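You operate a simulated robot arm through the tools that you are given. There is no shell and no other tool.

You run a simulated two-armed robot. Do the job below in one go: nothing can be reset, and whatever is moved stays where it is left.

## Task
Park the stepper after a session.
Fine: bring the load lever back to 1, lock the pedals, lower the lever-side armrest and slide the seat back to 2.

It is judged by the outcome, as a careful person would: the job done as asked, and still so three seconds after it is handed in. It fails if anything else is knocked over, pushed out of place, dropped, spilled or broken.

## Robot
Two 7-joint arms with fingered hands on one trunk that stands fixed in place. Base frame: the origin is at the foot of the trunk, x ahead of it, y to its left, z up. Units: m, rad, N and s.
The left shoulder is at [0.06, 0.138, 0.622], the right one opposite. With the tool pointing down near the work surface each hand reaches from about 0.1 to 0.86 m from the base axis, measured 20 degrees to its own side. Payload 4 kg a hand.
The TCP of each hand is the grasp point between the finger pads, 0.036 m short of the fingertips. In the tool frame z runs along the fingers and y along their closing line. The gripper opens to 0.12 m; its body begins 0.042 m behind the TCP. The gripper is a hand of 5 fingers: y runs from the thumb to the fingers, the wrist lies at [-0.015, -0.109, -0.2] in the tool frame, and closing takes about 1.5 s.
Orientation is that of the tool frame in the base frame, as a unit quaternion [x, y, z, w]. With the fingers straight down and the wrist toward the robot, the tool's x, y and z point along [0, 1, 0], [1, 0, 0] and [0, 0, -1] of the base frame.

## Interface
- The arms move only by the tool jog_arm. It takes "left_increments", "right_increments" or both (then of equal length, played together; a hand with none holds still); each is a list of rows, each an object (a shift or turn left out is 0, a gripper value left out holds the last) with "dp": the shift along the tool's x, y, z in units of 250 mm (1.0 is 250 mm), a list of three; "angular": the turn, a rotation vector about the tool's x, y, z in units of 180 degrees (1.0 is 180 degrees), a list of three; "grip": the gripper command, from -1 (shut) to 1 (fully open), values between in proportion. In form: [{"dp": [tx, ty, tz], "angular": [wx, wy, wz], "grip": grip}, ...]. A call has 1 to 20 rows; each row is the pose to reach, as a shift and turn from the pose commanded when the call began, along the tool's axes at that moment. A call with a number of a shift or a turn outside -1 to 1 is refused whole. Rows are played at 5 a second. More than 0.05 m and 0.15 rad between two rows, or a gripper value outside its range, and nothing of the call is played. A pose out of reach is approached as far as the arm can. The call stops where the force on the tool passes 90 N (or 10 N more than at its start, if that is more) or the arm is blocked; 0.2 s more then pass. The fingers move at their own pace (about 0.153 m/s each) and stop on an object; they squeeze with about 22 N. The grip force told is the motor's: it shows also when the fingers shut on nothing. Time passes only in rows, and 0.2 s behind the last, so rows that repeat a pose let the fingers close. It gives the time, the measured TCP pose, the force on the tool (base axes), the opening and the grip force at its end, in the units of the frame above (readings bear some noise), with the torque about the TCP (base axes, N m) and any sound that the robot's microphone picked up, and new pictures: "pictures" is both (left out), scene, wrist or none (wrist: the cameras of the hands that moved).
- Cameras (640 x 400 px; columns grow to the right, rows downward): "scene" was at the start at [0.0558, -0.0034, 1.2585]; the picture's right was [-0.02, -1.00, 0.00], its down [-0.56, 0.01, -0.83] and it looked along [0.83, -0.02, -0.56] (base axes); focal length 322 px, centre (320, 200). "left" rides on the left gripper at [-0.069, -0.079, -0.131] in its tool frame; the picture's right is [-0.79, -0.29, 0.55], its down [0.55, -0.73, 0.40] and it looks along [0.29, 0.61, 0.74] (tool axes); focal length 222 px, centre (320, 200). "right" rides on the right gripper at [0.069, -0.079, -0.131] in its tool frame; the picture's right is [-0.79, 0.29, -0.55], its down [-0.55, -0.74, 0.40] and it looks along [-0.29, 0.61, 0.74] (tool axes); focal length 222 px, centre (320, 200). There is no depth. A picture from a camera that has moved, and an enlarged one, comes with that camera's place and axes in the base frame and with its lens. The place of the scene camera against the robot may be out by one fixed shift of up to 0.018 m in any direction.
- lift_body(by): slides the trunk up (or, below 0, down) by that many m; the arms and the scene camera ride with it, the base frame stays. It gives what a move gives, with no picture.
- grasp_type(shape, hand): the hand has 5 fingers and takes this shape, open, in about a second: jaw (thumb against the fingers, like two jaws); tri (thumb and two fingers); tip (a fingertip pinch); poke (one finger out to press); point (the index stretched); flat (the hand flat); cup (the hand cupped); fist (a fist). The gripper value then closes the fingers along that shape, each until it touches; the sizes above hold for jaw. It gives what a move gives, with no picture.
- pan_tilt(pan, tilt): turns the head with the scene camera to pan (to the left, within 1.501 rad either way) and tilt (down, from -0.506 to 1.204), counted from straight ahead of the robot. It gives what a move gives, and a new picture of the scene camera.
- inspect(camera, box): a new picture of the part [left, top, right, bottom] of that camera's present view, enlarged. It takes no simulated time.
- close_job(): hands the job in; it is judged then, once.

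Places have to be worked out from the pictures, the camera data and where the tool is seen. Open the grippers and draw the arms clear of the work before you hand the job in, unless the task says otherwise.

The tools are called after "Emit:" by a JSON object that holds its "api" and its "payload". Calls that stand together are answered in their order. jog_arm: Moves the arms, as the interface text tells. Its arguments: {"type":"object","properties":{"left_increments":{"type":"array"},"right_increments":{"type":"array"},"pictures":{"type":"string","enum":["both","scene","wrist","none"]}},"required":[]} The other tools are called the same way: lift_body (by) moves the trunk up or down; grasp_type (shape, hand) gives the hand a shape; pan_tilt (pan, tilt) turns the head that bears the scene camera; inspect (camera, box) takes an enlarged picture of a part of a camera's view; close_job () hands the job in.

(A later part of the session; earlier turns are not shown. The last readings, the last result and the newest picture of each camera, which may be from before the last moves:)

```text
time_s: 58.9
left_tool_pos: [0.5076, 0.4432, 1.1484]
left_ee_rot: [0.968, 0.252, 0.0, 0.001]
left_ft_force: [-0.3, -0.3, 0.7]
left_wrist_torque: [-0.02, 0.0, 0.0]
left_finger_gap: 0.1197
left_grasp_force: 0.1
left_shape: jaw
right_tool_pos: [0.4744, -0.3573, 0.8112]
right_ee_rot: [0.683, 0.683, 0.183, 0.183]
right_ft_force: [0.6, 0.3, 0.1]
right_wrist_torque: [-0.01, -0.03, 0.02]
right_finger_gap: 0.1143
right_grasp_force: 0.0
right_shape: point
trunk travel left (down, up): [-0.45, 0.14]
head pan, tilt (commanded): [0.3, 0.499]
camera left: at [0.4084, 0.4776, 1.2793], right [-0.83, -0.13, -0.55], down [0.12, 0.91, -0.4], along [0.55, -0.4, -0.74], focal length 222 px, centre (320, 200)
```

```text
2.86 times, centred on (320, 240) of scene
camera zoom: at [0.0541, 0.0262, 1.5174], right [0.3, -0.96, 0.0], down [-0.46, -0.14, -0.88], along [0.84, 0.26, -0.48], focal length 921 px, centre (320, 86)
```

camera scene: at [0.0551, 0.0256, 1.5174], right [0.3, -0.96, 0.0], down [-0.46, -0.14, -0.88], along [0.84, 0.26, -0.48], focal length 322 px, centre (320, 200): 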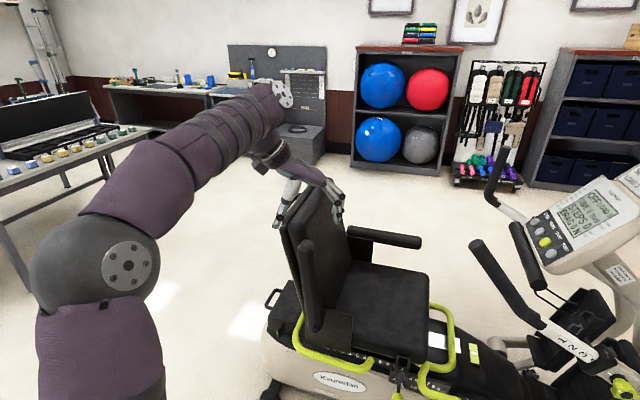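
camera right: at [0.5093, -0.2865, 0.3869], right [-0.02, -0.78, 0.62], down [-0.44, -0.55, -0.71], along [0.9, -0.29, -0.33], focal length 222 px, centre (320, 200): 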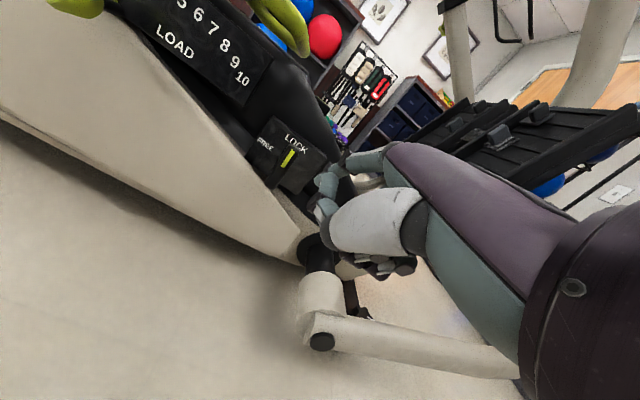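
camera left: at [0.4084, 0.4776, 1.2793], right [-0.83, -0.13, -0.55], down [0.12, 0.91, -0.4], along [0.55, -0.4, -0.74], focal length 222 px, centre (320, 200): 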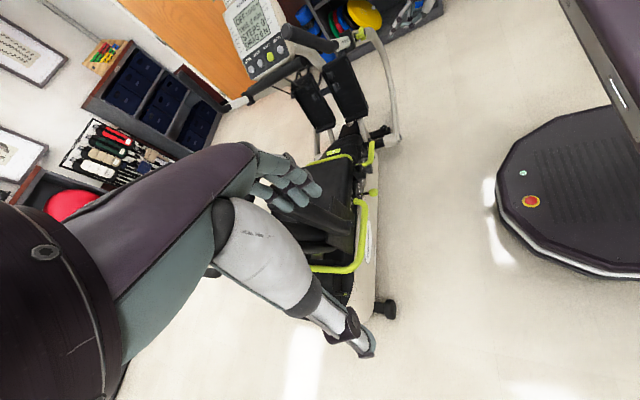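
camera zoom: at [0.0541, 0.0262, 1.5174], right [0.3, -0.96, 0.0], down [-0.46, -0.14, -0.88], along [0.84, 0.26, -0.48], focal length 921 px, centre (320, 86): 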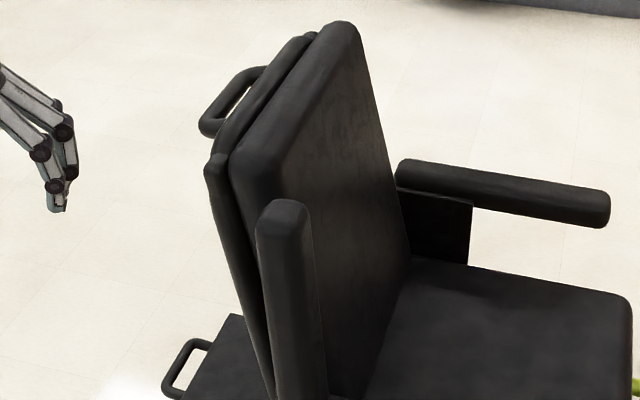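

Triangulating the two views: armrest top ≈(0.756,0.281,0.975), backrest near edge at x≈0.84 — so the armrest stands free beside it. I'll move the open left hand above the pad top with thumb behind and fingers in front.

Emit:
{"api": "jog_arm", "payload": {"left_increments": [{"dp": [0.078, 0.162, 0.02], "angular": [0, 0, 0.0157]}, {"dp": [0.156, 0.324, 0.04], "angular": [0, 0, 0.0315]}, {"dp": [0.234, 0.486, 0.06], "angular": [0, 0, 0.0472]}, {"dp": [0.311, 0.648, 0.08], "angular": [0, 0, 0.063]}, {"dp": [0.389, 0.81, 0.1], "angular": [0, 0, 0.0787]}, {"dp": [0.467, 0.971, 0.12], "angular": [0, 0, 0.0944]}], "pictures": "both"}}

Emit:
{"api": "inspect", "payload": {"camera": "scene", "box": [250, 150, 410, 280]}}

```text
time_s: 60.3
left_tool_pos: [0.6922, 0.2892, 1.1111]
left_ee_rot: [0.994, 0.107, -0.002, 0.0]
left_ft_force: [0.6, 0.8, -0.3]
left_wrist_torque: [0.03, 0.04, 0.02]
left_finger_gap: 0.1202
left_grasp_force: 0.0
left_shape: jaw
left hand out of reach, approached as far as the arm can: row 5, 6
right_tool_pos: [0.4753, -0.3572, 0.8101]
right_ee_rot: [0.683, 0.684, 0.182, 0.182]
right_ft_force: [0.2, 0.2, -0.6]
right_wrist_torque: [-0.01, 0.02, 0.02]
right_finger_gap: 0.1141
right_grasp_force: 0.0
right_shape: point
trunk travel left (down, up): [-0.45, 0.14]
head pan, tilt (commanded): [0.3, 0.499]
camera scene: at [0.0553, 0.0246, 1.5173], right [0.3, -0.96, 0.0], down [-0.46, -0.14, -0.88], along [0.84, 0.26, -0.48], focal length 322 px, centre (320, 200)
camera left: at [0.6081, 0.3517, 1.2424], right [-0.83, 0.12, -0.55], down [0.38, 0.83, -0.4], along [0.41, -0.54, -0.74], focal length 222 px, centre (320, 200)
```

scene: 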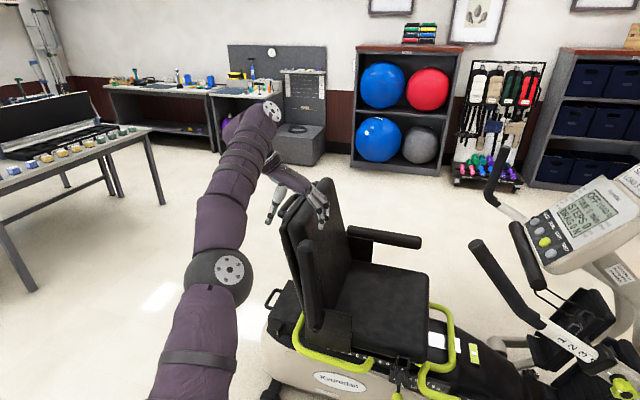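
left: 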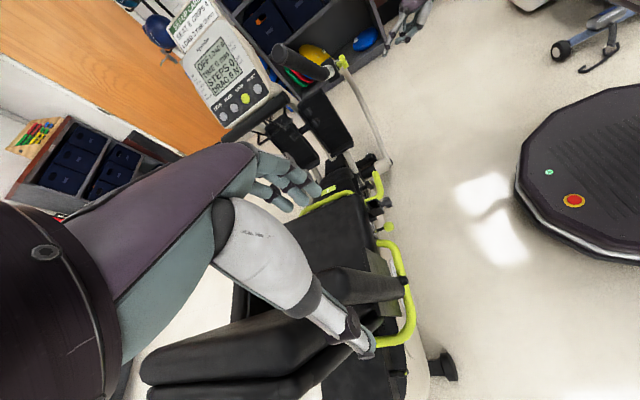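

```text
3.08 times, centred on (330, 215) of scene
camera zoom: at [0.0553, 0.0246, 1.5173], right [0.3, -0.96, 0.0], down [-0.46, -0.14, -0.88], along [0.84, 0.26, -0.48], focal length 992 px, centre (289, 154)
```

zoom: 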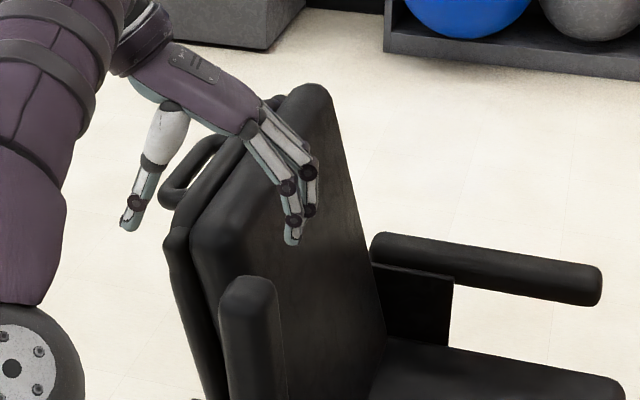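

The arm was nearly straight there; raising the trunk 10 cm more will give the needed reach over the pad.

Emit:
{"api": "lift_body", "payload": {"by": 0.1}}

Emit:
{"api": "jog_arm", "payload": {"left_increments": [{"dp": [0.1, 0.0, 0.16]}, {"dp": [0.2, 0.02, 0.32]}, {"dp": [0.25, 0.05, 0.48]}, {"dp": [0.25, 0.06, 0.64]}], "pictures": "both"}}

Emit:
{"api": "inspect", "payload": {"camera": "scene", "box": [250, 180, 410, 310]}}

```text
time_s: 61.6
left_tool_pos: [0.692, 0.2894, 1.212]
left_ee_rot: [0.994, 0.107, -0.001, 0.001]
left_ft_force: [-0.8, 0.2, 0.0]
left_wrist_torque: [0.02, 0.01, 0.02]
left_finger_gap: 0.1198
left_grasp_force: 0.1
left_shape: jaw
right_tool_pos: [0.4749, -0.3566, 0.9116]
right_ee_rot: [0.684, 0.683, 0.182, 0.183]
right_ft_force: [-0.1, -0.3, 0.6]
right_wrist_torque: [0.0, -0.01, -0.01]
right_finger_gap: 0.114
right_grasp_force: 0.1
right_shape: point
trunk travel left (down, up): [-0.55, 0.04]
head pan, tilt (commanded): [0.3, 0.499]
```

```text
time_s: 62.6
left_tool_pos: [0.7492, 0.2884, 1.0532]
left_ee_rot: [0.994, 0.108, 0.0, 0.0]
left_ft_force: [-0.8, 0.0, -0.4]
left_wrist_torque: [0.04, 0.0, 0.0]
left_finger_gap: 0.1199
left_grasp_force: 0.0
left_shape: jaw
left hand out of reach, approached as far as the arm can: row 1, 2, 3, 4
right_tool_pos: [0.4746, -0.3573, 0.9114]
right_ee_rot: [0.683, 0.683, 0.183, 0.184]
right_ft_force: [0.4, -0.2, 0.2]
right_wrist_torque: [-0.03, -0.05, -0.02]
right_finger_gap: 0.1139
right_grasp_force: 0.0
right_shape: point
trunk travel left (down, up): [-0.55, 0.04]
head pan, tilt (commanded): [0.3, 0.499]
camera scene: at [0.0535, 0.0252, 1.6175], right [0.3, -0.96, 0.0], down [-0.46, -0.14, -0.88], along [0.84, 0.26, -0.48], focal length 322 px, centre (320, 200)
camera left: at [0.6646, 0.3508, 1.1837], right [-0.83, 0.12, -0.55], down [0.38, 0.83, -0.4], along [0.41, -0.54, -0.74], focal length 222 px, centre (320, 200)
```

scene: 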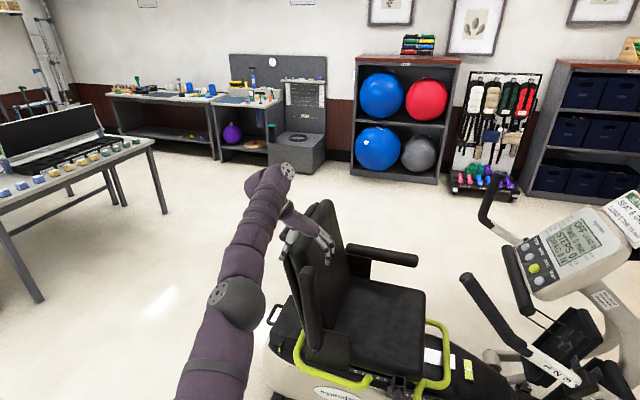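
left: 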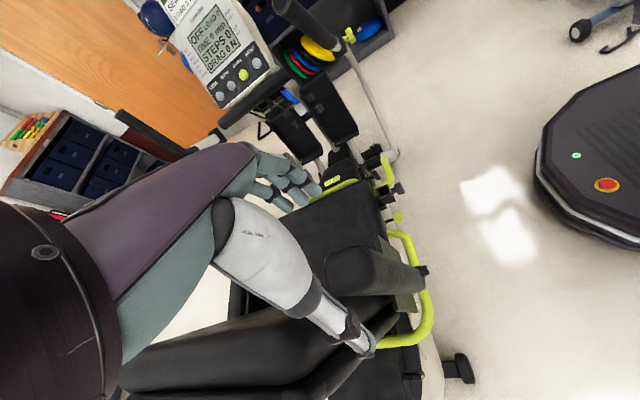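

```text
3.08 times, centred on (330, 245) of scene
camera zoom: at [0.0535, 0.0252, 1.6175], right [0.3, -0.96, 0.0], down [-0.46, -0.14, -0.88], along [0.84, 0.26, -0.48], focal length 992 px, centre (289, 62)
```

zoom: 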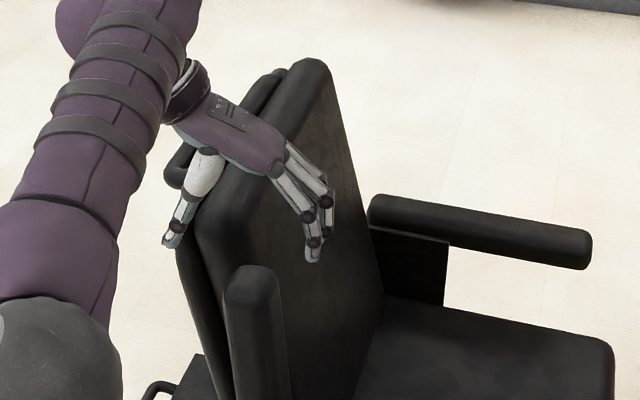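

The pad's top end sits right between thumb and fingers in the wrist view. I'll lower the hand ~9 cm to cage the pad's upper end.

Emit:
{"api": "jog_arm", "payload": {"left_increments": [{"dp": [0, 0, 0.1]}, {"dp": [0, 0, 0.2]}, {"dp": [0, 0, 0.29]}, {"dp": [0, 0, 0.38]}], "pictures": "both"}}

Emit:
{"api": "inspect", "payload": {"camera": "scene", "box": [250, 180, 410, 310]}}

Emit:
{"api": "inspect", "payload": {"camera": "left", "box": [220, 150, 440, 370]}}

```text
time_s: 63.6
left_tool_pos: [0.7472, 0.2872, 0.9698]
left_ee_rot: [0.994, 0.106, -0.001, 0.001]
left_ft_force: [-0.5, -0.4, -0.1]
left_wrist_torque: [0.01, 0.01, -0.01]
left_finger_gap: 0.1198
left_grasp_force: 0.1
left_shape: jaw
left hand out of reach, approached as far as the arm can: row 4
right_tool_pos: [0.474, -0.3577, 0.9104]
right_ee_rot: [0.683, 0.683, 0.182, 0.183]
right_ft_force: [-0.2, 0.4, 1.0]
right_wrist_torque: [0.01, 0.01, -0.01]
right_finger_gap: 0.114
right_grasp_force: 0.1
right_shape: point
trunk travel left (down, up): [-0.55, 0.04]
head pan, tilt (commanded): [0.3, 0.499]
camera scene: at [0.0546, 0.0257, 1.6174], right [0.3, -0.96, 0.0], down [-0.46, -0.14, -0.88], along [0.84, 0.26, -0.48], focal length 322 px, centre (320, 200)
camera left: at [0.6644, 0.3499, 1.1006], right [-0.83, 0.12, -0.55], down [0.38, 0.83, -0.4], along [0.41, -0.54, -0.74], focal length 222 px, centre (320, 200)
```

scene: 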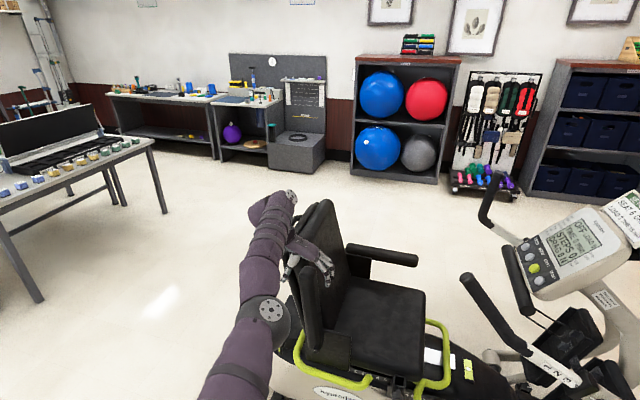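
left: 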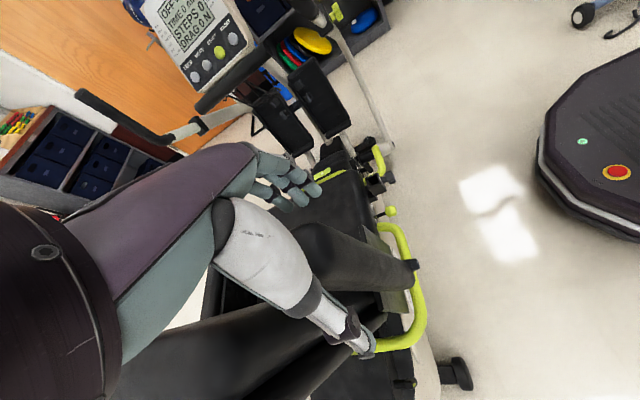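

```text
3.08 times, centred on (330, 245) of scene
camera zoom: at [0.0546, 0.0257, 1.6174], right [0.3, -0.96, 0.0], down [-0.46, -0.14, -0.88], along [0.84, 0.26, -0.48], focal length 992 px, centre (289, 62)
```

zoom: 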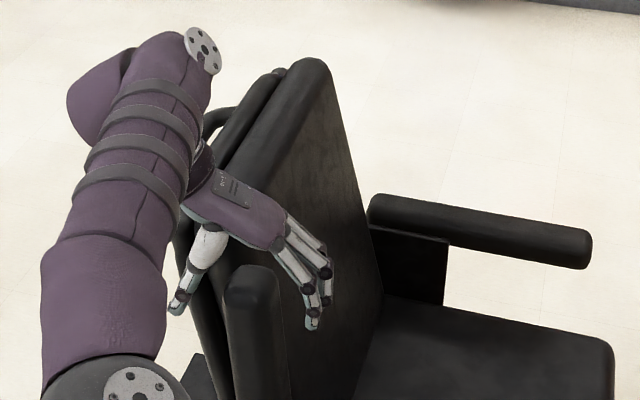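

```text
1.82 times, centred on (330, 260) of left
camera zoom: at [0.6644, 0.3499, 1.1006], right [-0.83, 0.12, -0.55], down [0.38, 0.83, -0.4], along [0.41, -0.54, -0.74], focal length 404 px, centre (302, 91)
```

zoom: 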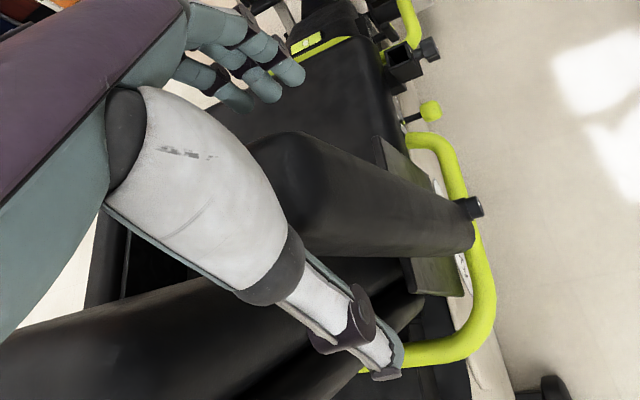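

The pad is between thumb (behind) and fingers (in front). I'll now move the hand forward along the machine (−y) ~9 cm so the thumb tips the pad gently past vertical.

Emit:
{"api": "jog_arm", "payload": {"left_increments": [{"dp": [-0.017, 0.078, 0]}, {"dp": [-0.034, 0.156, 0]}, {"dp": [-0.051, 0.234, 0]}, {"dp": [-0.068, 0.312, 0]}, {"dp": [-0.077, 0.351, 0]}], "pictures": "wrist"}}

Emit:
{"api": "inspect", "payload": {"camera": "scene", "box": [250, 180, 410, 310]}}

```text
time_s: 64.8
left_tool_pos: [0.747, 0.1979, 0.9766]
left_ee_rot: [0.994, 0.11, 0.005, 0.0]
left_ft_force: [5.2, 5.2, 12.3]
left_wrist_torque: [0.38, 0.08, -0.19]
left_finger_gap: 0.1198
left_grasp_force: 0.1
left_shape: jaw
left hand out of reach, approached as far as the arm can: row 1
right_tool_pos: [0.4718, -0.3572, 0.9132]
right_ee_rot: [0.683, 0.683, 0.184, 0.185]
right_ft_force: [0.0, 0.1, 0.7]
right_wrist_torque: [0.03, -0.01, 0.01]
right_finger_gap: 0.1143
right_grasp_force: 0.1
right_shape: point
trunk travel left (down, up): [-0.55, 0.04]
head pan, tilt (commanded): [0.3, 0.499]
camera left: at [0.6614, 0.2592, 1.1068], right [-0.82, 0.11, -0.56], down [0.38, 0.84, -0.39], along [0.42, -0.54, -0.73], focal length 222 px, centre (320, 200)
```

left: 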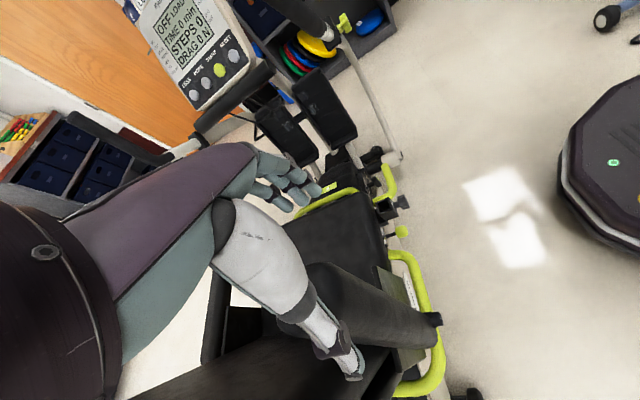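

```text
3.08 times, centred on (330, 245) of scene
camera zoom: at [0.0504, 0.0242, 1.6179], right [0.3, -0.96, 0.0], down [-0.46, -0.14, -0.88], along [0.84, 0.26, -0.48], focal length 992 px, centre (289, 62)
```

zoom: 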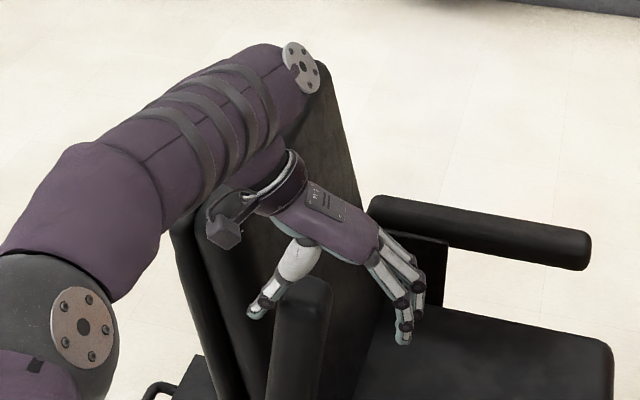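

The pad has tipped to about vertical; the upward force (12 N) suggests its top touches my palm, so I'll raise the hand 2 cm and continue forward 6 cm.

Emit:
{"api": "jog_arm", "payload": {"left_increments": [{"dp": [0, 0, -0.08]}, {"dp": [-0.017, 0.078, -0.08]}, {"dp": [-0.034, 0.156, -0.08]}, {"dp": [-0.051, 0.234, -0.08]}], "pictures": "wrist"}}

Emit:
{"api": "inspect", "payload": {"camera": "scene", "box": [250, 180, 410, 310]}}

```text
time_s: 65.8
left_tool_pos: [0.7476, 0.1375, 0.991]
left_ee_rot: [0.994, 0.108, 0.0, 0.0]
left_ft_force: [-2.4, 0.2, 0.5]
left_wrist_torque: [0.03, 0.04, 0.14]
left_finger_gap: 0.1201
left_grasp_force: 0.1
left_shape: jaw
right_tool_pos: [0.4747, -0.3577, 0.9108]
right_ee_rot: [0.683, 0.683, 0.182, 0.184]
right_ft_force: [-0.4, 0.4, -0.6]
right_wrist_torque: [0.01, -0.02, 0.0]
right_finger_gap: 0.1141
right_grasp_force: 0.1
right_shape: point
trunk travel left (down, up): [-0.55, 0.04]
head pan, tilt (commanded): [0.3, 0.499]
camera left: at [0.6637, 0.1991, 1.1211], right [-0.83, 0.12, -0.55], down [0.38, 0.84, -0.4], along [0.41, -0.54, -0.74], focal length 222 px, centre (320, 200)
```

left: 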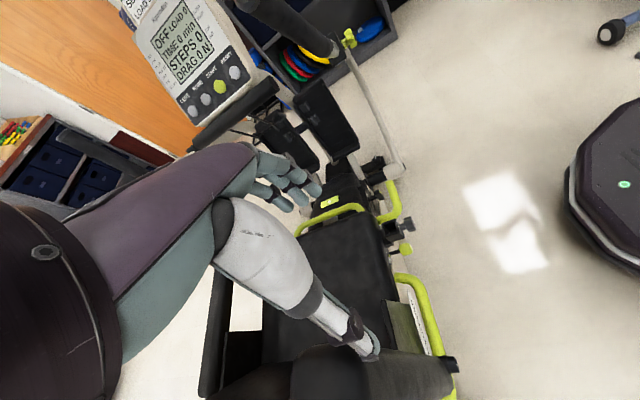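

```text
3.08 times, centred on (330, 245) of scene
camera zoom: at [0.0541, 0.0253, 1.6174], right [0.3, -0.96, 0.0], down [-0.46, -0.14, -0.88], along [0.84, 0.26, -0.48], focal length 992 px, centre (289, 62)
```

zoom: 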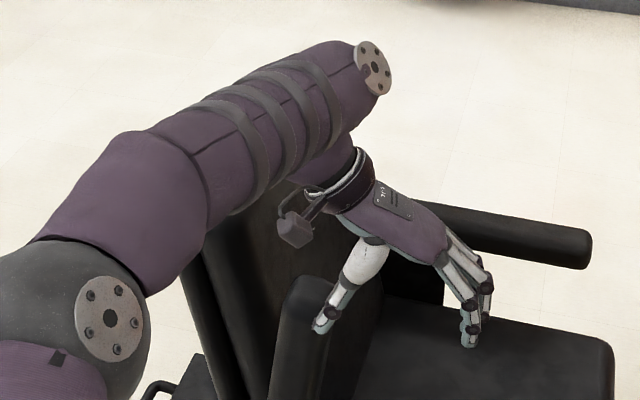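

The thumb slipped past the pad's near side, but the armrest stayed where it was (so its hinge has friction). I'll go up and back over behind it, close the fingers, and push with the broad back of the fingers instead.

Emit:
{"api": "jog_arm", "payload": {"left_increments": [{"dp": [0, 0, -0.16], "grip": 1}, {"dp": [0, 0, -0.34], "grip": 1}, {"dp": [0.043, -0.195, -0.34], "grip": -1}, {"dp": [0.086, -0.39, -0.34], "grip": -1}, {"dp": [0.13, -0.585, -0.34], "grip": -1}, {"dp": [0.171, -0.78, -0.34], "grip": -1}, {"dp": [0.18, -0.82, -0.3], "grip": -1}, {"dp": [0.18, -0.82, -0.3], "grip": -1}], "pictures": "wrist"}}

Emit:
{"api": "inspect", "payload": {"camera": "scene", "box": [250, 180, 410, 310]}}

```text
time_s: 67.6
left_tool_pos: [0.7294, 0.3432, 1.069]
left_ee_rot: [0.994, 0.108, -0.001, 0.0]
left_ft_force: [-0.3, -0.9, 0.0]
left_wrist_torque: [0.04, -0.02, 0.02]
left_finger_gap: 0.0003
left_grasp_force: 22.5
left_shape: jaw
left hand out of reach, approached as far as the arm can: row 5, 6, 7, 8
right_tool_pos: [0.4749, -0.3572, 0.9111]
right_ee_rot: [0.682, 0.684, 0.183, 0.183]
right_ft_force: [-0.2, -0.3, 0.4]
right_wrist_torque: [0.0, -0.03, -0.01]
right_finger_gap: 0.1144
right_grasp_force: 0.1
right_shape: point
trunk travel left (down, up): [-0.55, 0.04]
head pan, tilt (commanded): [0.3, 0.499]
camera left: at [0.6444, 0.4049, 1.1993], right [-0.83, 0.11, -0.55], down [0.38, 0.84, -0.4], along [0.41, -0.54, -0.74], focal length 222 px, centre (320, 200)
```

left: 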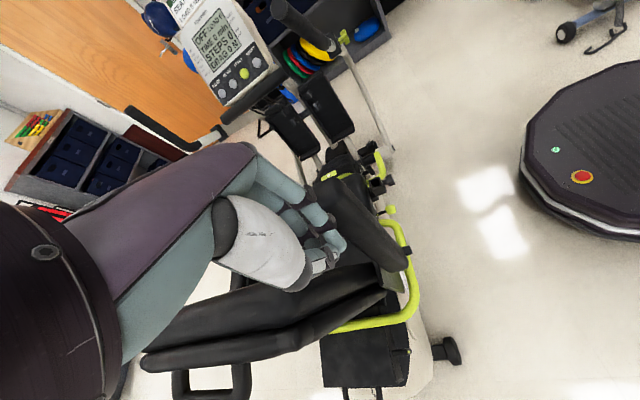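

```text
3.08 times, centred on (330, 245) of scene
camera zoom: at [0.0544, 0.026, 1.6174], right [0.3, -0.96, 0.0], down [-0.46, -0.14, -0.88], along [0.84, 0.26, -0.48], focal length 992 px, centre (289, 62)
```

zoom: 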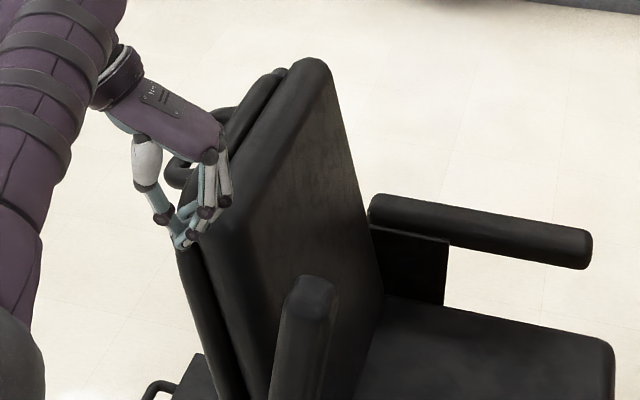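

The armrest now stands slightly forward of vertical (top y≈0.22). The closed left hand is behind it; I'll lower it behind the pad.

Emit:
{"api": "jog_arm", "payload": {"left_increments": [{"dp": [0, 0, 0.16], "grip": -1}, {"dp": [0.05, 0.01, 0.32], "grip": -1}, {"dp": [0.098, 0.021, 0.48], "grip": -1}], "pictures": "wrist"}}

Emit:
{"api": "inspect", "payload": {"camera": "scene", "box": [250, 180, 410, 310]}}

```text
time_s: 68.4
left_tool_pos: [0.7415, 0.3421, 0.979]
left_ee_rot: [0.994, 0.108, 0.001, 0.001]
left_ft_force: [-0.3, 0.5, 0.2]
left_wrist_torque: [0.0, -0.02, -0.02]
left_finger_gap: 0.0002
left_grasp_force: 22.6
left_shape: jaw
left hand out of reach, approached as far as the arm can: row 3
right_tool_pos: [0.4728, -0.3573, 0.9123]
right_ee_rot: [0.683, 0.683, 0.182, 0.183]
right_ft_force: [-0.8, -0.4, -0.2]
right_wrist_torque: [-0.02, -0.05, -0.01]
right_finger_gap: 0.1143
right_grasp_force: 0.1
right_shape: point
trunk travel left (down, up): [-0.55, 0.04]
head pan, tilt (commanded): [0.3, 0.499]
camera left: at [0.657, 0.4034, 1.1099], right [-0.83, 0.12, -0.55], down [0.38, 0.84, -0.4], along [0.41, -0.54, -0.74], focal length 222 px, centre (320, 200)
```

left: 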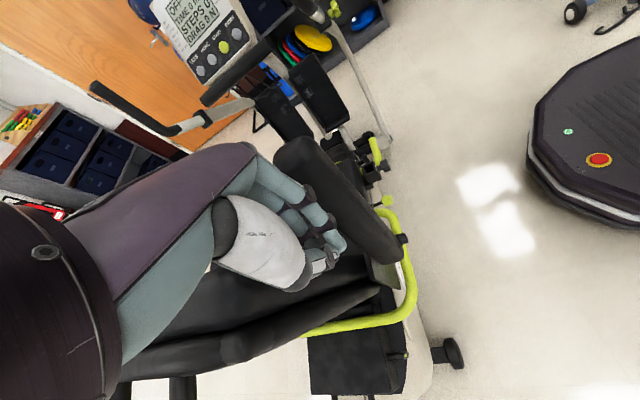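

```text
3.08 times, centred on (330, 245) of scene
camera zoom: at [0.053, 0.0258, 1.6175], right [0.3, -0.96, 0.0], down [-0.46, -0.14, -0.88], along [0.84, 0.26, -0.48], focal length 992 px, centre (289, 62)
```

zoom: 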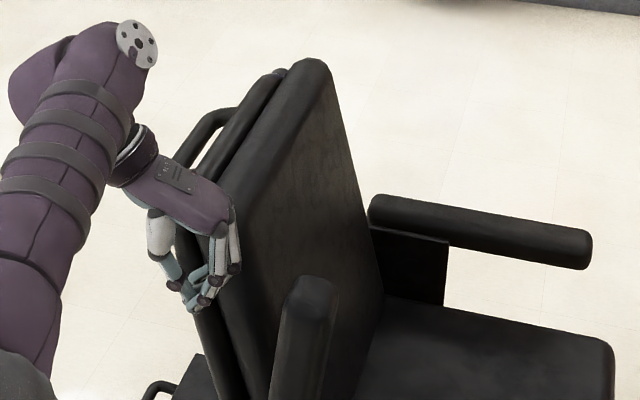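

The hand is behind the pad with ~4 cm overlap. I'll sweep forward (−y) and slightly down along the pad's arc to tilt it to about 20° forward.

Emit:
{"api": "jog_arm", "payload": {"left_increments": [{"dp": [-0.022, 0.159, 0.06], "grip": -1}, {"dp": [-0.036, 0.278, 0.108], "grip": -1}, {"dp": [-0.05, 0.398, 0.116], "grip": -1}, {"dp": [-0.068, 0.538, 0.132], "grip": -1}], "pictures": "wrist"}}

Emit:
{"api": "inspect", "payload": {"camera": "scene", "box": [250, 180, 410, 310]}}

```text
time_s: 69.5
left_tool_pos: [0.7644, 0.1503, 0.9932]
left_ee_rot: [0.994, 0.088, 0.024, 0.066]
left_ft_force: [-9.3, -10.0, 31.0]
left_wrist_torque: [-0.42, 0.11, -0.2]
left_finger_gap: 0.0
left_grasp_force: 21.5
left_shape: jaw
left hand out of reach, approached as far as the arm can: row 2, 3
right_tool_pos: [0.4734, -0.3558, 0.9126]
right_ee_rot: [0.682, 0.684, 0.183, 0.184]
right_ft_force: [0.4, 0.7, 0.5]
right_wrist_torque: [-0.05, 0.06, -0.05]
right_finger_gap: 0.1143
right_grasp_force: 0.2
right_shape: point
trunk travel left (down, up): [-0.55, 0.04]
head pan, tilt (commanded): [0.3, 0.499]
stopped in row 4 (left hand): the force on the tool passed its limit at 122 N (the readings are from after the stop); the commanded pose is now the measured one
camera left: at [0.6755, 0.2312, 1.109], right [-0.79, 0.08, -0.61], down [0.44, 0.76, -0.47], along [0.43, -0.64, -0.64], focal length 222 px, centre (320, 200)
```

left: 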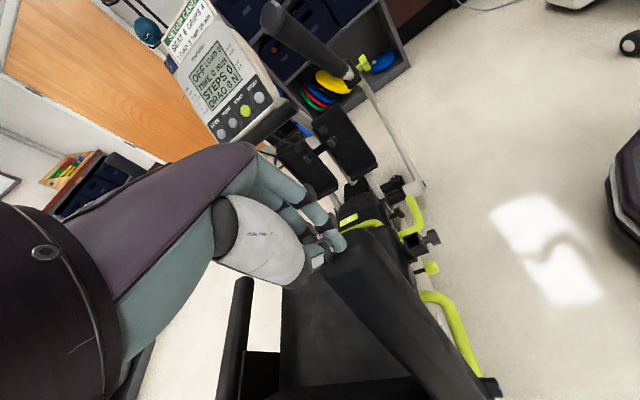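

```text
3.08 times, centred on (330, 245) of scene
camera zoom: at [0.0525, 0.0264, 1.6178], right [0.3, -0.96, 0.0], down [-0.46, -0.14, -0.88], along [0.84, 0.26, -0.48], focal length 992 px, centre (289, 62)
```

zoom: 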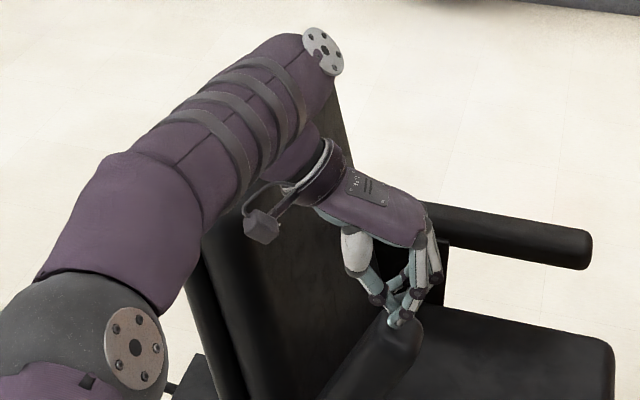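

The pad tilted to ~20° forward, but the hand rode up onto its end and pressed too hard (stopped at the force limit). I'll lift off, move back behind the pad again and go lower so I push on its rear face.

Emit:
{"api": "jog_arm", "payload": {"left_increments": [{"dp": [0.004, 0.016, -0.119], "grip": -1}, {"dp": [0.022, -0.051, -0.208], "angular": [0.0215, -0.0057, 0], "grip": -1}, {"dp": [0.03, -0.211, -0.23], "angular": [0.043, -0.0114, 0], "grip": -1}, {"dp": [0.034, -0.356, -0.209], "angular": [0.043, -0.0114, 0], "grip": -1}], "pictures": "wrist"}}

Emit:
{"api": "inspect", "payload": {"camera": "scene", "box": [250, 180, 410, 310]}}

```text
time_s: 70.5
left_tool_pos: [0.7559, 0.2484, 1.0266]
left_ee_rot: [0.996, 0.089, -0.002, -0.005]
left_ft_force: [-0.4, 0.0, -0.7]
left_wrist_torque: [0.0, 0.03, 0.03]
left_finger_gap: 0.0002
left_grasp_force: 22.2
left_shape: jaw
right_tool_pos: [0.4744, -0.3561, 0.9107]
right_ee_rot: [0.683, 0.683, 0.183, 0.184]
right_ft_force: [0.1, 0.4, 0.4]
right_wrist_torque: [0.0, -0.01, 0.02]
right_finger_gap: 0.1144
right_grasp_force: 0.0
right_shape: point
trunk travel left (down, up): [-0.55, 0.04]
head pan, tilt (commanded): [0.3, 0.499]
camera left: at [0.6743, 0.3127, 1.1576], right [-0.83, 0.15, -0.54], down [0.41, 0.82, -0.39], along [0.39, -0.54, -0.74], focal length 222 px, centre (320, 200)
```

left: 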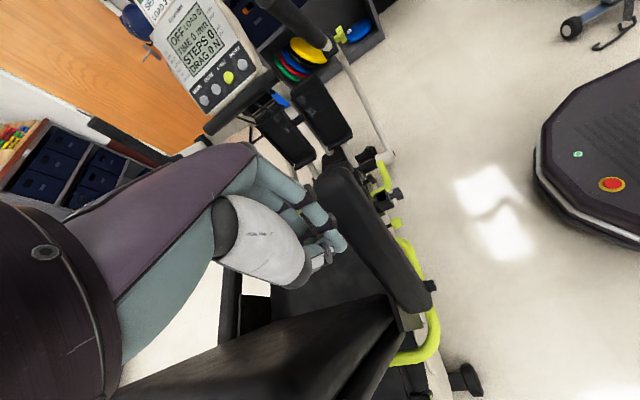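

```text
3.08 times, centred on (330, 245) of scene
camera zoom: at [0.0545, 0.026, 1.6174], right [0.3, -0.96, 0.0], down [-0.46, -0.14, -0.88], along [0.84, 0.26, -0.48], focal length 992 px, centre (289, 62)
```

zoom: 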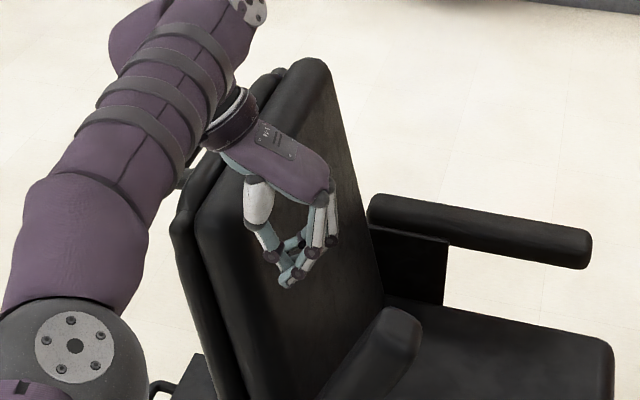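

The armrest stays at ~21° forward tilt by itself (friction hinge). I'll lower behind the pad and push along its arc to ~40°.

Emit:
{"api": "jog_arm", "payload": {"left_increments": [{"dp": [0, 0, 0.19], "grip": -1}, {"dp": [0, 0, 0.388], "grip": -1}, {"dp": [-0.028, 0.157, 0.388], "grip": -1}, {"dp": [-0.053, 0.295, 0.4], "grip": -1}, {"dp": [-0.071, 0.394, 0.432], "grip": -1}, {"dp": [-0.086, 0.48, 0.46], "grip": -1}], "pictures": "wrist"}}

Emit:
{"api": "inspect", "payload": {"camera": "scene", "box": [250, 200, 410, 330]}}

```text
time_s: 71.9
left_tool_pos: [0.7548, 0.1287, 0.911]
left_ee_rot: [0.996, 0.09, -0.002, -0.006]
left_ft_force: [-0.5, 2.0, 0.5]
left_wrist_torque: [0.01, -0.02, 0.04]
left_finger_gap: 0.0
left_grasp_force: 22.0
left_shape: jaw
right_tool_pos: [0.4743, -0.3579, 0.9106]
right_ee_rot: [0.683, 0.683, 0.183, 0.183]
right_ft_force: [-1.0, 0.3, 0.9]
right_wrist_torque: [-0.02, 0.0, -0.02]
right_finger_gap: 0.1141
right_grasp_force: 0.1
right_shape: point
trunk travel left (down, up): [-0.55, 0.04]
head pan, tilt (commanded): [0.3, 0.499]
camera left: at [0.6739, 0.1914, 1.0423], right [-0.83, 0.15, -0.54], down [0.41, 0.82, -0.39], along [0.39, -0.54, -0.74], focal length 222 px, centre (320, 200)
```

left: 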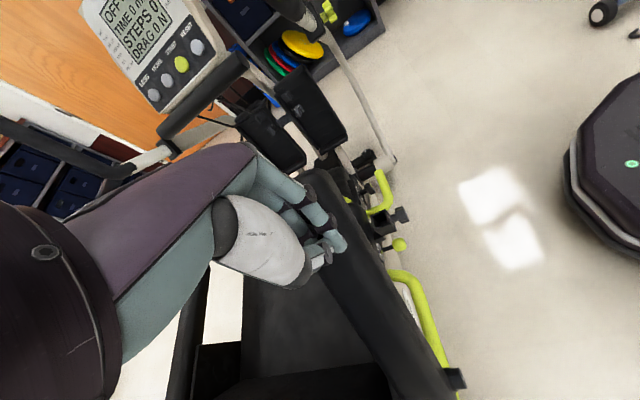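

```text
3.08 times, centred on (330, 265) of scene
camera zoom: at [0.0543, 0.0253, 1.6174], right [0.3, -0.96, 0.0], down [-0.46, -0.14, -0.88], along [0.84, 0.26, -0.48], focal length 992 px, centre (289, 0)
```

zoom: 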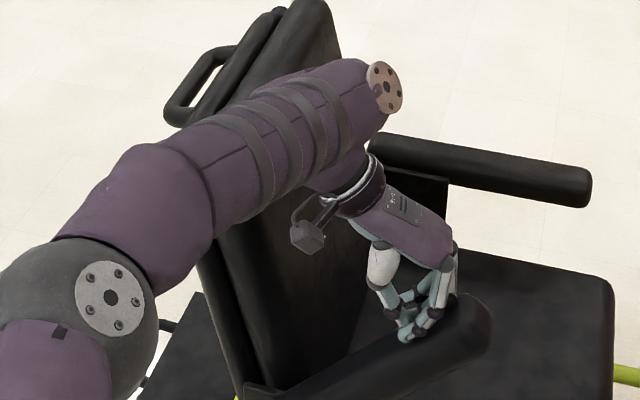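

The pad is at ~38° with only 2 N of force. I'll continue along the arc toward ~80°.

Emit:
{"api": "jog_arm", "payload": {"left_increments": [{"dp": [-0.0245, 0.136, 0.1056], "grip": -1}, {"dp": [-0.045, 0.252, 0.236], "grip": -1}, {"dp": [-0.062, 0.346, 0.384], "grip": -1}, {"dp": [-0.074, 0.413, 0.548], "grip": -1}], "pictures": "wrist"}}

Emit:
{"api": "inspect", "payload": {"camera": "scene", "box": [260, 220, 420, 350]}}

```text
time_s: 72.9
left_tool_pos: [0.7553, 0.0244, 0.7718]
left_ee_rot: [0.996, 0.089, -0.001, -0.006]
left_ft_force: [0.9, -0.2, -0.2]
left_wrist_torque: [-0.01, -0.01, 0.02]
left_finger_gap: 0.0
left_grasp_force: 21.8
left_shape: jaw
right_tool_pos: [0.4752, -0.357, 0.9105]
right_ee_rot: [0.683, 0.683, 0.183, 0.183]
right_ft_force: [-0.4, -0.7, -0.6]
right_wrist_torque: [-0.01, 0.01, 0.03]
right_finger_gap: 0.1143
right_grasp_force: 0.1
right_shape: point
trunk travel left (down, up): [-0.55, 0.04]
head pan, tilt (commanded): [0.3, 0.499]
camera left: at [0.6735, 0.0879, 0.9039], right [-0.83, 0.15, -0.54], down [0.41, 0.83, -0.39], along [0.39, -0.54, -0.74], focal length 222 px, centre (320, 200)
```

left: 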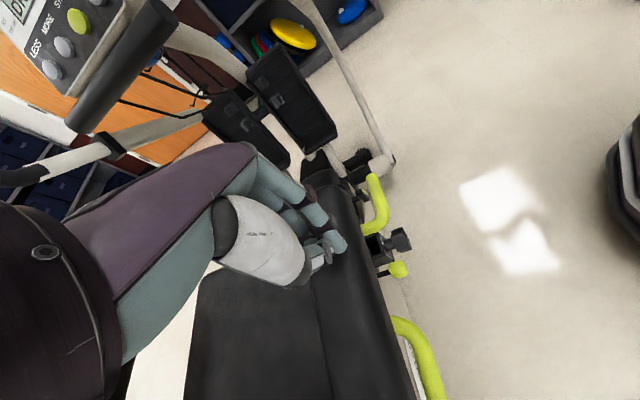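

```text
3.08 times, centred on (340, 285) of scene
camera zoom: at [0.055, 0.025, 1.6174], right [0.3, -0.96, 0.0], down [-0.46, -0.14, -0.88], along [0.84, 0.26, -0.48], focal length 992 px, centre (258, -62)
```

zoom: 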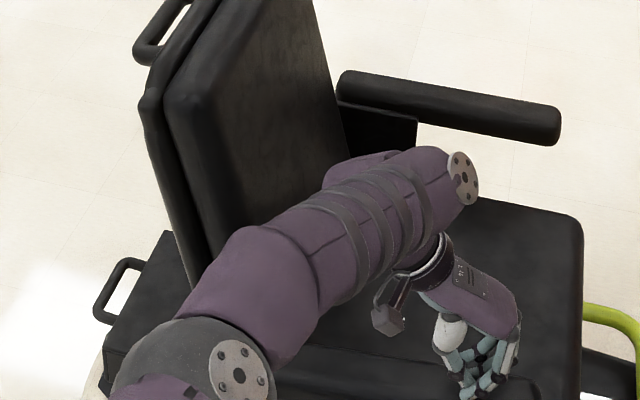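

Forces are near zero. I'll check where the pad is with another look before pressing further.

Emit:
{"api": "inspect", "payload": {"camera": "left", "box": [180, 160, 460, 400]}}

Emit:
{"api": "pan_tilt", "payload": {"pan": 0.05, "tilt": 0.75}}

Emit:
{"api": "inspect", "payload": {"camera": "scene", "box": [220, 120, 400, 260]}}

```text
1.67 times, centred on (320, 280) of left
camera zoom: at [0.6735, 0.0879, 0.9039], right [-0.83, 0.15, -0.54], down [0.41, 0.83, -0.39], along [0.39, -0.54, -0.74], focal length 370 px, centre (320, 67)
```

zoom: 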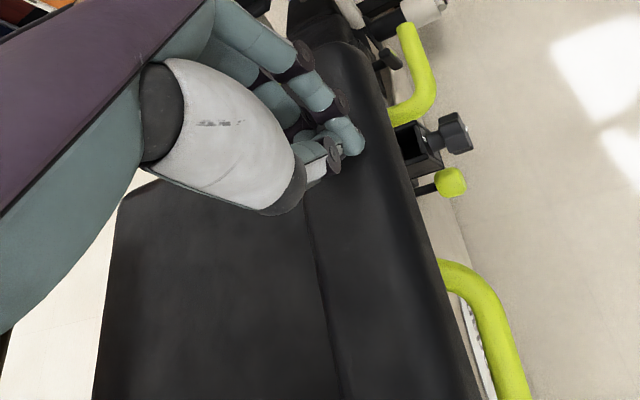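

```text
time_s: 73.7
left_tool_pos: [0.7551, 0.0244, 0.7743]
left_ee_rot: [0.996, 0.088, -0.001, -0.005]
left_ft_force: [-0.2, -0.6, -0.2]
left_wrist_torque: [0.0, 0.0, 0.02]
left_finger_gap: 0.0
left_grasp_force: 21.7
left_shape: jaw
right_tool_pos: [0.4744, -0.3571, 0.9101]
right_ee_rot: [0.683, 0.683, 0.182, 0.183]
right_ft_force: [-0.5, 0.5, 0.3]
right_wrist_torque: [0.01, -0.02, -0.03]
right_finger_gap: 0.1143
right_grasp_force: 0.2
right_shape: point
trunk travel left (down, up): [-0.55, 0.04]
head pan, tilt (commanded): [0.051, 0.75]
camera scene: at [0.0502, 0.0028, 1.5955], right [0.05, -1.0, 0.0], down [-0.68, -0.03, -0.73], along [0.73, 0.04, -0.68], focal length 322 px, centre (320, 200)
```

scene: 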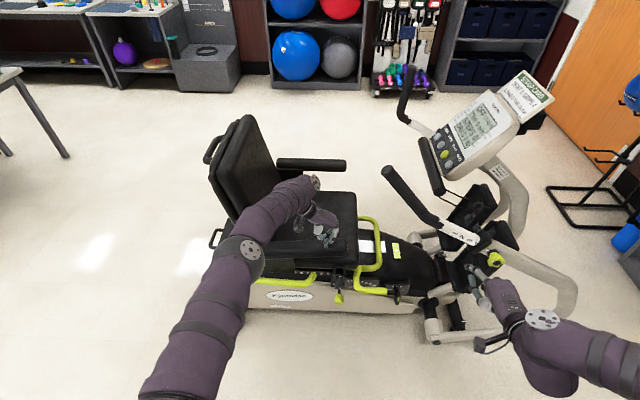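

```text
2.86 times, centred on (310, 190) of scene
camera zoom: at [0.0502, 0.0028, 1.5955], right [0.05, -1.0, 0.0], down [-0.68, -0.03, -0.73], along [0.73, 0.04, -0.68], focal length 921 px, centre (349, 229)
```

zoom: 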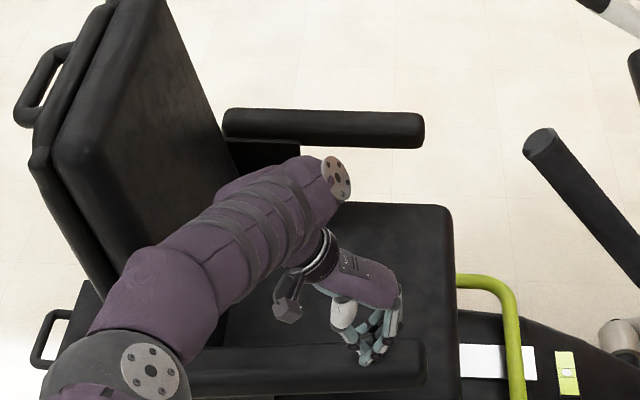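

The pad now looks near-horizontal. I'll press down gently on it near the front to seat it fully, watching the force.

Emit:
{"api": "jog_arm", "payload": {"left_increments": [{"dp": [0, 0, 0.05], "grip": -1}, {"dp": [0, 0, 0.1], "grip": -1}, {"dp": [0, 0, 0.14], "grip": -1}, {"dp": [0, 0, 0.17], "grip": -1}], "pictures": "none"}}

Emit:
{"api": "inspect", "payload": {"camera": "scene", "box": [220, 140, 400, 280]}}

```text
time_s: 74.7
left_tool_pos: [0.7543, 0.0208, 0.7377]
left_ee_rot: [0.996, 0.089, 0.002, -0.002]
left_ft_force: [-3.3, -6.2, 40.1]
left_wrist_torque: [-0.2, 0.22, 0.03]
left_finger_gap: 0.0002
left_grasp_force: 21.9
left_shape: jaw
right_tool_pos: [0.4724, -0.3584, 0.9138]
right_ee_rot: [0.682, 0.683, 0.185, 0.184]
right_ft_force: [0.2, -0.2, -0.1]
right_wrist_torque: [0.0, 0.03, 0.0]
right_finger_gap: 0.1141
right_grasp_force: 0.1
right_shape: point
trunk travel left (down, up): [-0.55, 0.04]
head pan, tilt (commanded): [0.051, 0.75]
```

```text
2.86 times, centred on (310, 210) of scene
camera zoom: at [0.0455, 0.0021, 1.5964], right [0.05, -1.0, 0.0], down [-0.68, -0.03, -0.73], along [0.73, 0.04, -0.68], focal length 921 px, centre (349, 171)
```

zoom: 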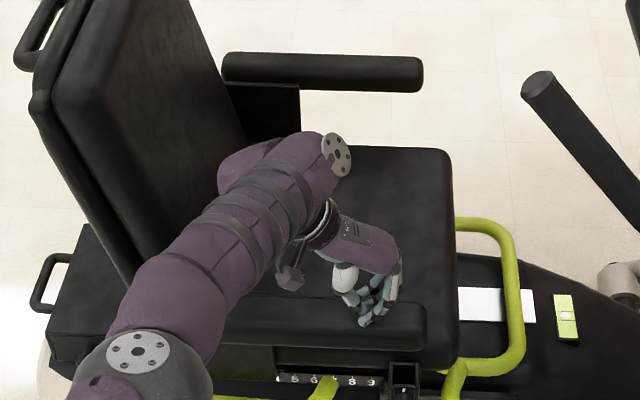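

40 N with the fingertips at z≈0.70 — exactly the horizontal stop. I'll lift the hand off and withdraw it toward the robot, then check.

Emit:
{"api": "jog_arm", "payload": {"left_increments": [{"dp": [0, 0, -0.16]}, {"dp": [0, 0, -0.32]}, {"dp": [-0.1, 0, -0.46]}, {"dp": [-0.26, 0.0, -0.56]}, {"dp": [-0.44, 0.0, -0.6]}, {"dp": [-0.62, 0, -0.62]}, {"dp": [-0.8, 0, -0.62]}], "pictures": "both"}}

Emit:
{"api": "inspect", "payload": {"camera": "scene", "box": [200, 130, 420, 290]}}

```text
time_s: 76.3
left_tool_pos: [0.5582, -0.0119, 0.8826]
left_ee_rot: [0.996, 0.09, 0.0, -0.006]
left_ft_force: [-0.5, 0.0, -0.6]
left_wrist_torque: [-0.03, 0.01, 0.0]
left_finger_gap: 0.0
left_grasp_force: 21.3
left_shape: jaw
right_tool_pos: [0.4745, -0.3578, 0.911]
right_ee_rot: [0.683, 0.683, 0.183, 0.182]
right_ft_force: [0.0, -0.2, 0.0]
right_wrist_torque: [0.01, 0.0, -0.02]
right_finger_gap: 0.1144
right_grasp_force: 0.1
right_shape: point
trunk travel left (down, up): [-0.55, 0.04]
head pan, tilt (commanded): [0.051, 0.75]
camera scene: at [0.0493, 0.0025, 1.5955], right [0.05, -1.0, 0.0], down [-0.68, -0.03, -0.73], along [0.73, 0.04, -0.68], focal length 322 px, centre (320, 200)
camera left: at [0.4765, 0.0516, 1.0159], right [-0.83, 0.15, -0.54], down [0.41, 0.83, -0.39], along [0.39, -0.54, -0.74], focal length 222 px, centre (320, 200)
```

scene: 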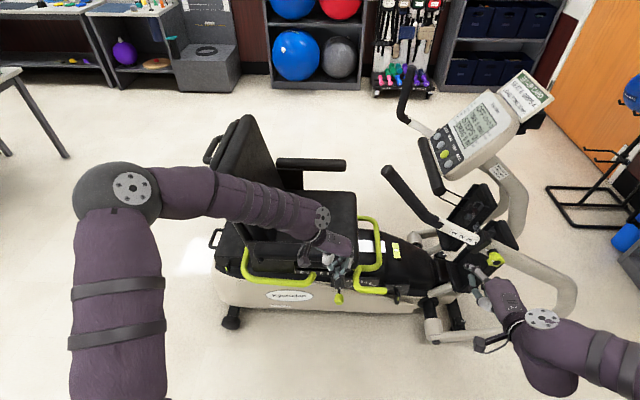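
left: 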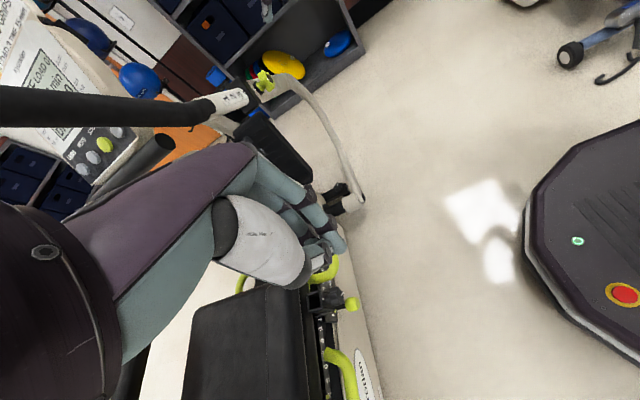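

```text
2.50 times, centred on (310, 210) of scene
camera zoom: at [0.0493, 0.0025, 1.5955], right [0.05, -1.0, 0.0], down [-0.68, -0.03, -0.73], along [0.73, 0.04, -0.68], focal length 806 px, centre (345, 175)
```

zoom: 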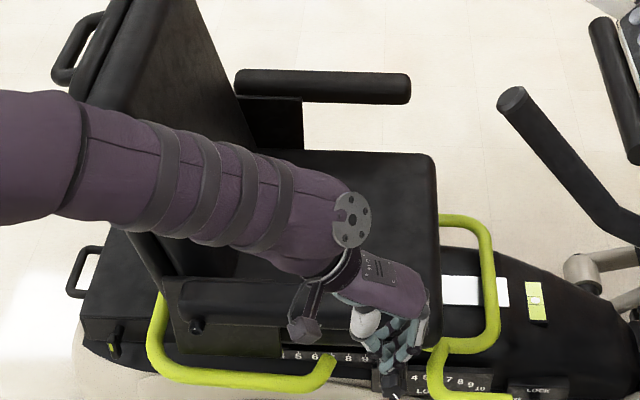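

The armrest is down and level like the far one. Now the seat: I'll pull the left arm back out of the view and lower the trunk to study the seat's release bars.

Emit:
{"api": "jog_arm", "payload": {"left_increments": [{"dp": [-0.1, -0.15, -0.05], "grip": 1}, {"dp": [-0.2, -0.3, -0.1], "grip": 1}, {"dp": [-0.3, -0.45, -0.15], "grip": 1}, {"dp": [-0.4, -0.6, -0.15], "grip": 1}, {"dp": [-0.5, -0.75, -0.15], "grip": 1}, {"dp": [-0.55, -0.9, -0.15], "grip": 1}], "pictures": "none"}}

Emit:
{"api": "lift_body", "payload": {"by": -0.45}}

Emit:
{"api": "pan_tilt", "payload": {"pan": 0.0, "tilt": 0.55}}

Emit:
{"api": "inspect", "payload": {"camera": "scene", "box": [180, 130, 440, 290]}}

```text
time_s: 77.7
left_tool_pos: [0.3832, 0.1841, 0.9258]
left_ee_rot: [0.996, 0.089, 0.0, -0.005]
left_ft_force: [-0.4, 0.7, 0.3]
left_wrist_torque: [0.0, -0.01, 0.04]
left_finger_gap: 0.1197
left_grasp_force: 0.0
left_shape: jaw
right_tool_pos: [0.4738, -0.3564, 0.9096]
right_ee_rot: [0.683, 0.683, 0.183, 0.184]
right_ft_force: [-0.1, -0.3, -0.1]
right_wrist_torque: [0.04, 0.0, -0.01]
right_finger_gap: 0.1143
right_grasp_force: 0.1
right_shape: point
trunk travel left (down, up): [-0.55, 0.04]
head pan, tilt (commanded): [0.051, 0.75]
```

```text
refused: -0.45 is not a number from -0.4 to 0.4
```

```text
time_s: 78.4
left_tool_pos: [0.3832, 0.1836, 0.9262]
left_ee_rot: [0.996, 0.089, 0.0, -0.006]
left_ft_force: [0.3, -0.7, -0.4]
left_wrist_torque: [-0.02, -0.01, -0.01]
left_finger_gap: 0.12
left_grasp_force: 0.0
left_shape: jaw
right_tool_pos: [0.4747, -0.357, 0.9112]
right_ee_rot: [0.683, 0.683, 0.182, 0.183]
right_ft_force: [-1.2, 0.1, -0.2]
right_wrist_torque: [-0.01, 0.04, -0.02]
right_finger_gap: 0.1143
right_grasp_force: 0.0
right_shape: point
trunk travel left (down, up): [-0.55, 0.04]
head pan, tilt (commanded): [0.0, 0.55]
camera scene: at [0.057, -0.0012, 1.6128], right [0.0, -1.0, 0.0], down [-0.52, 0.0, -0.85], along [0.85, 0.0, -0.52], focal length 322 px, centre (320, 200)
```

scene: 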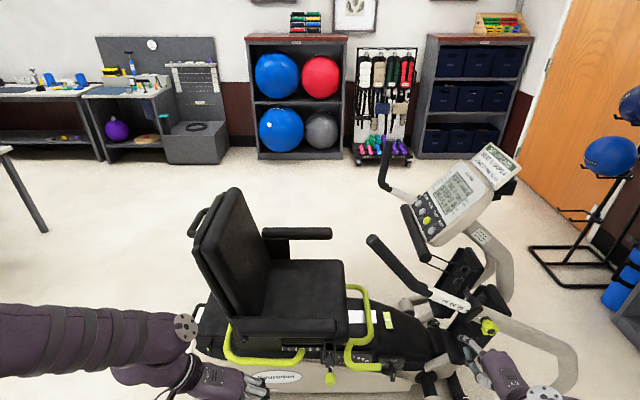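

```text
2.46 times, centred on (310, 210) of scene
camera zoom: at [0.057, -0.0012, 1.6128], right [0.0, -1.0, 0.0], down [-0.52, 0.0, -0.85], along [0.85, 0.0, -0.52], focal length 793 px, centre (345, 175)
```

zoom: 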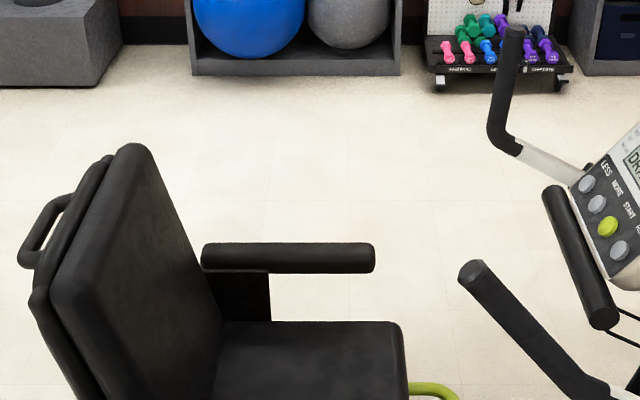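

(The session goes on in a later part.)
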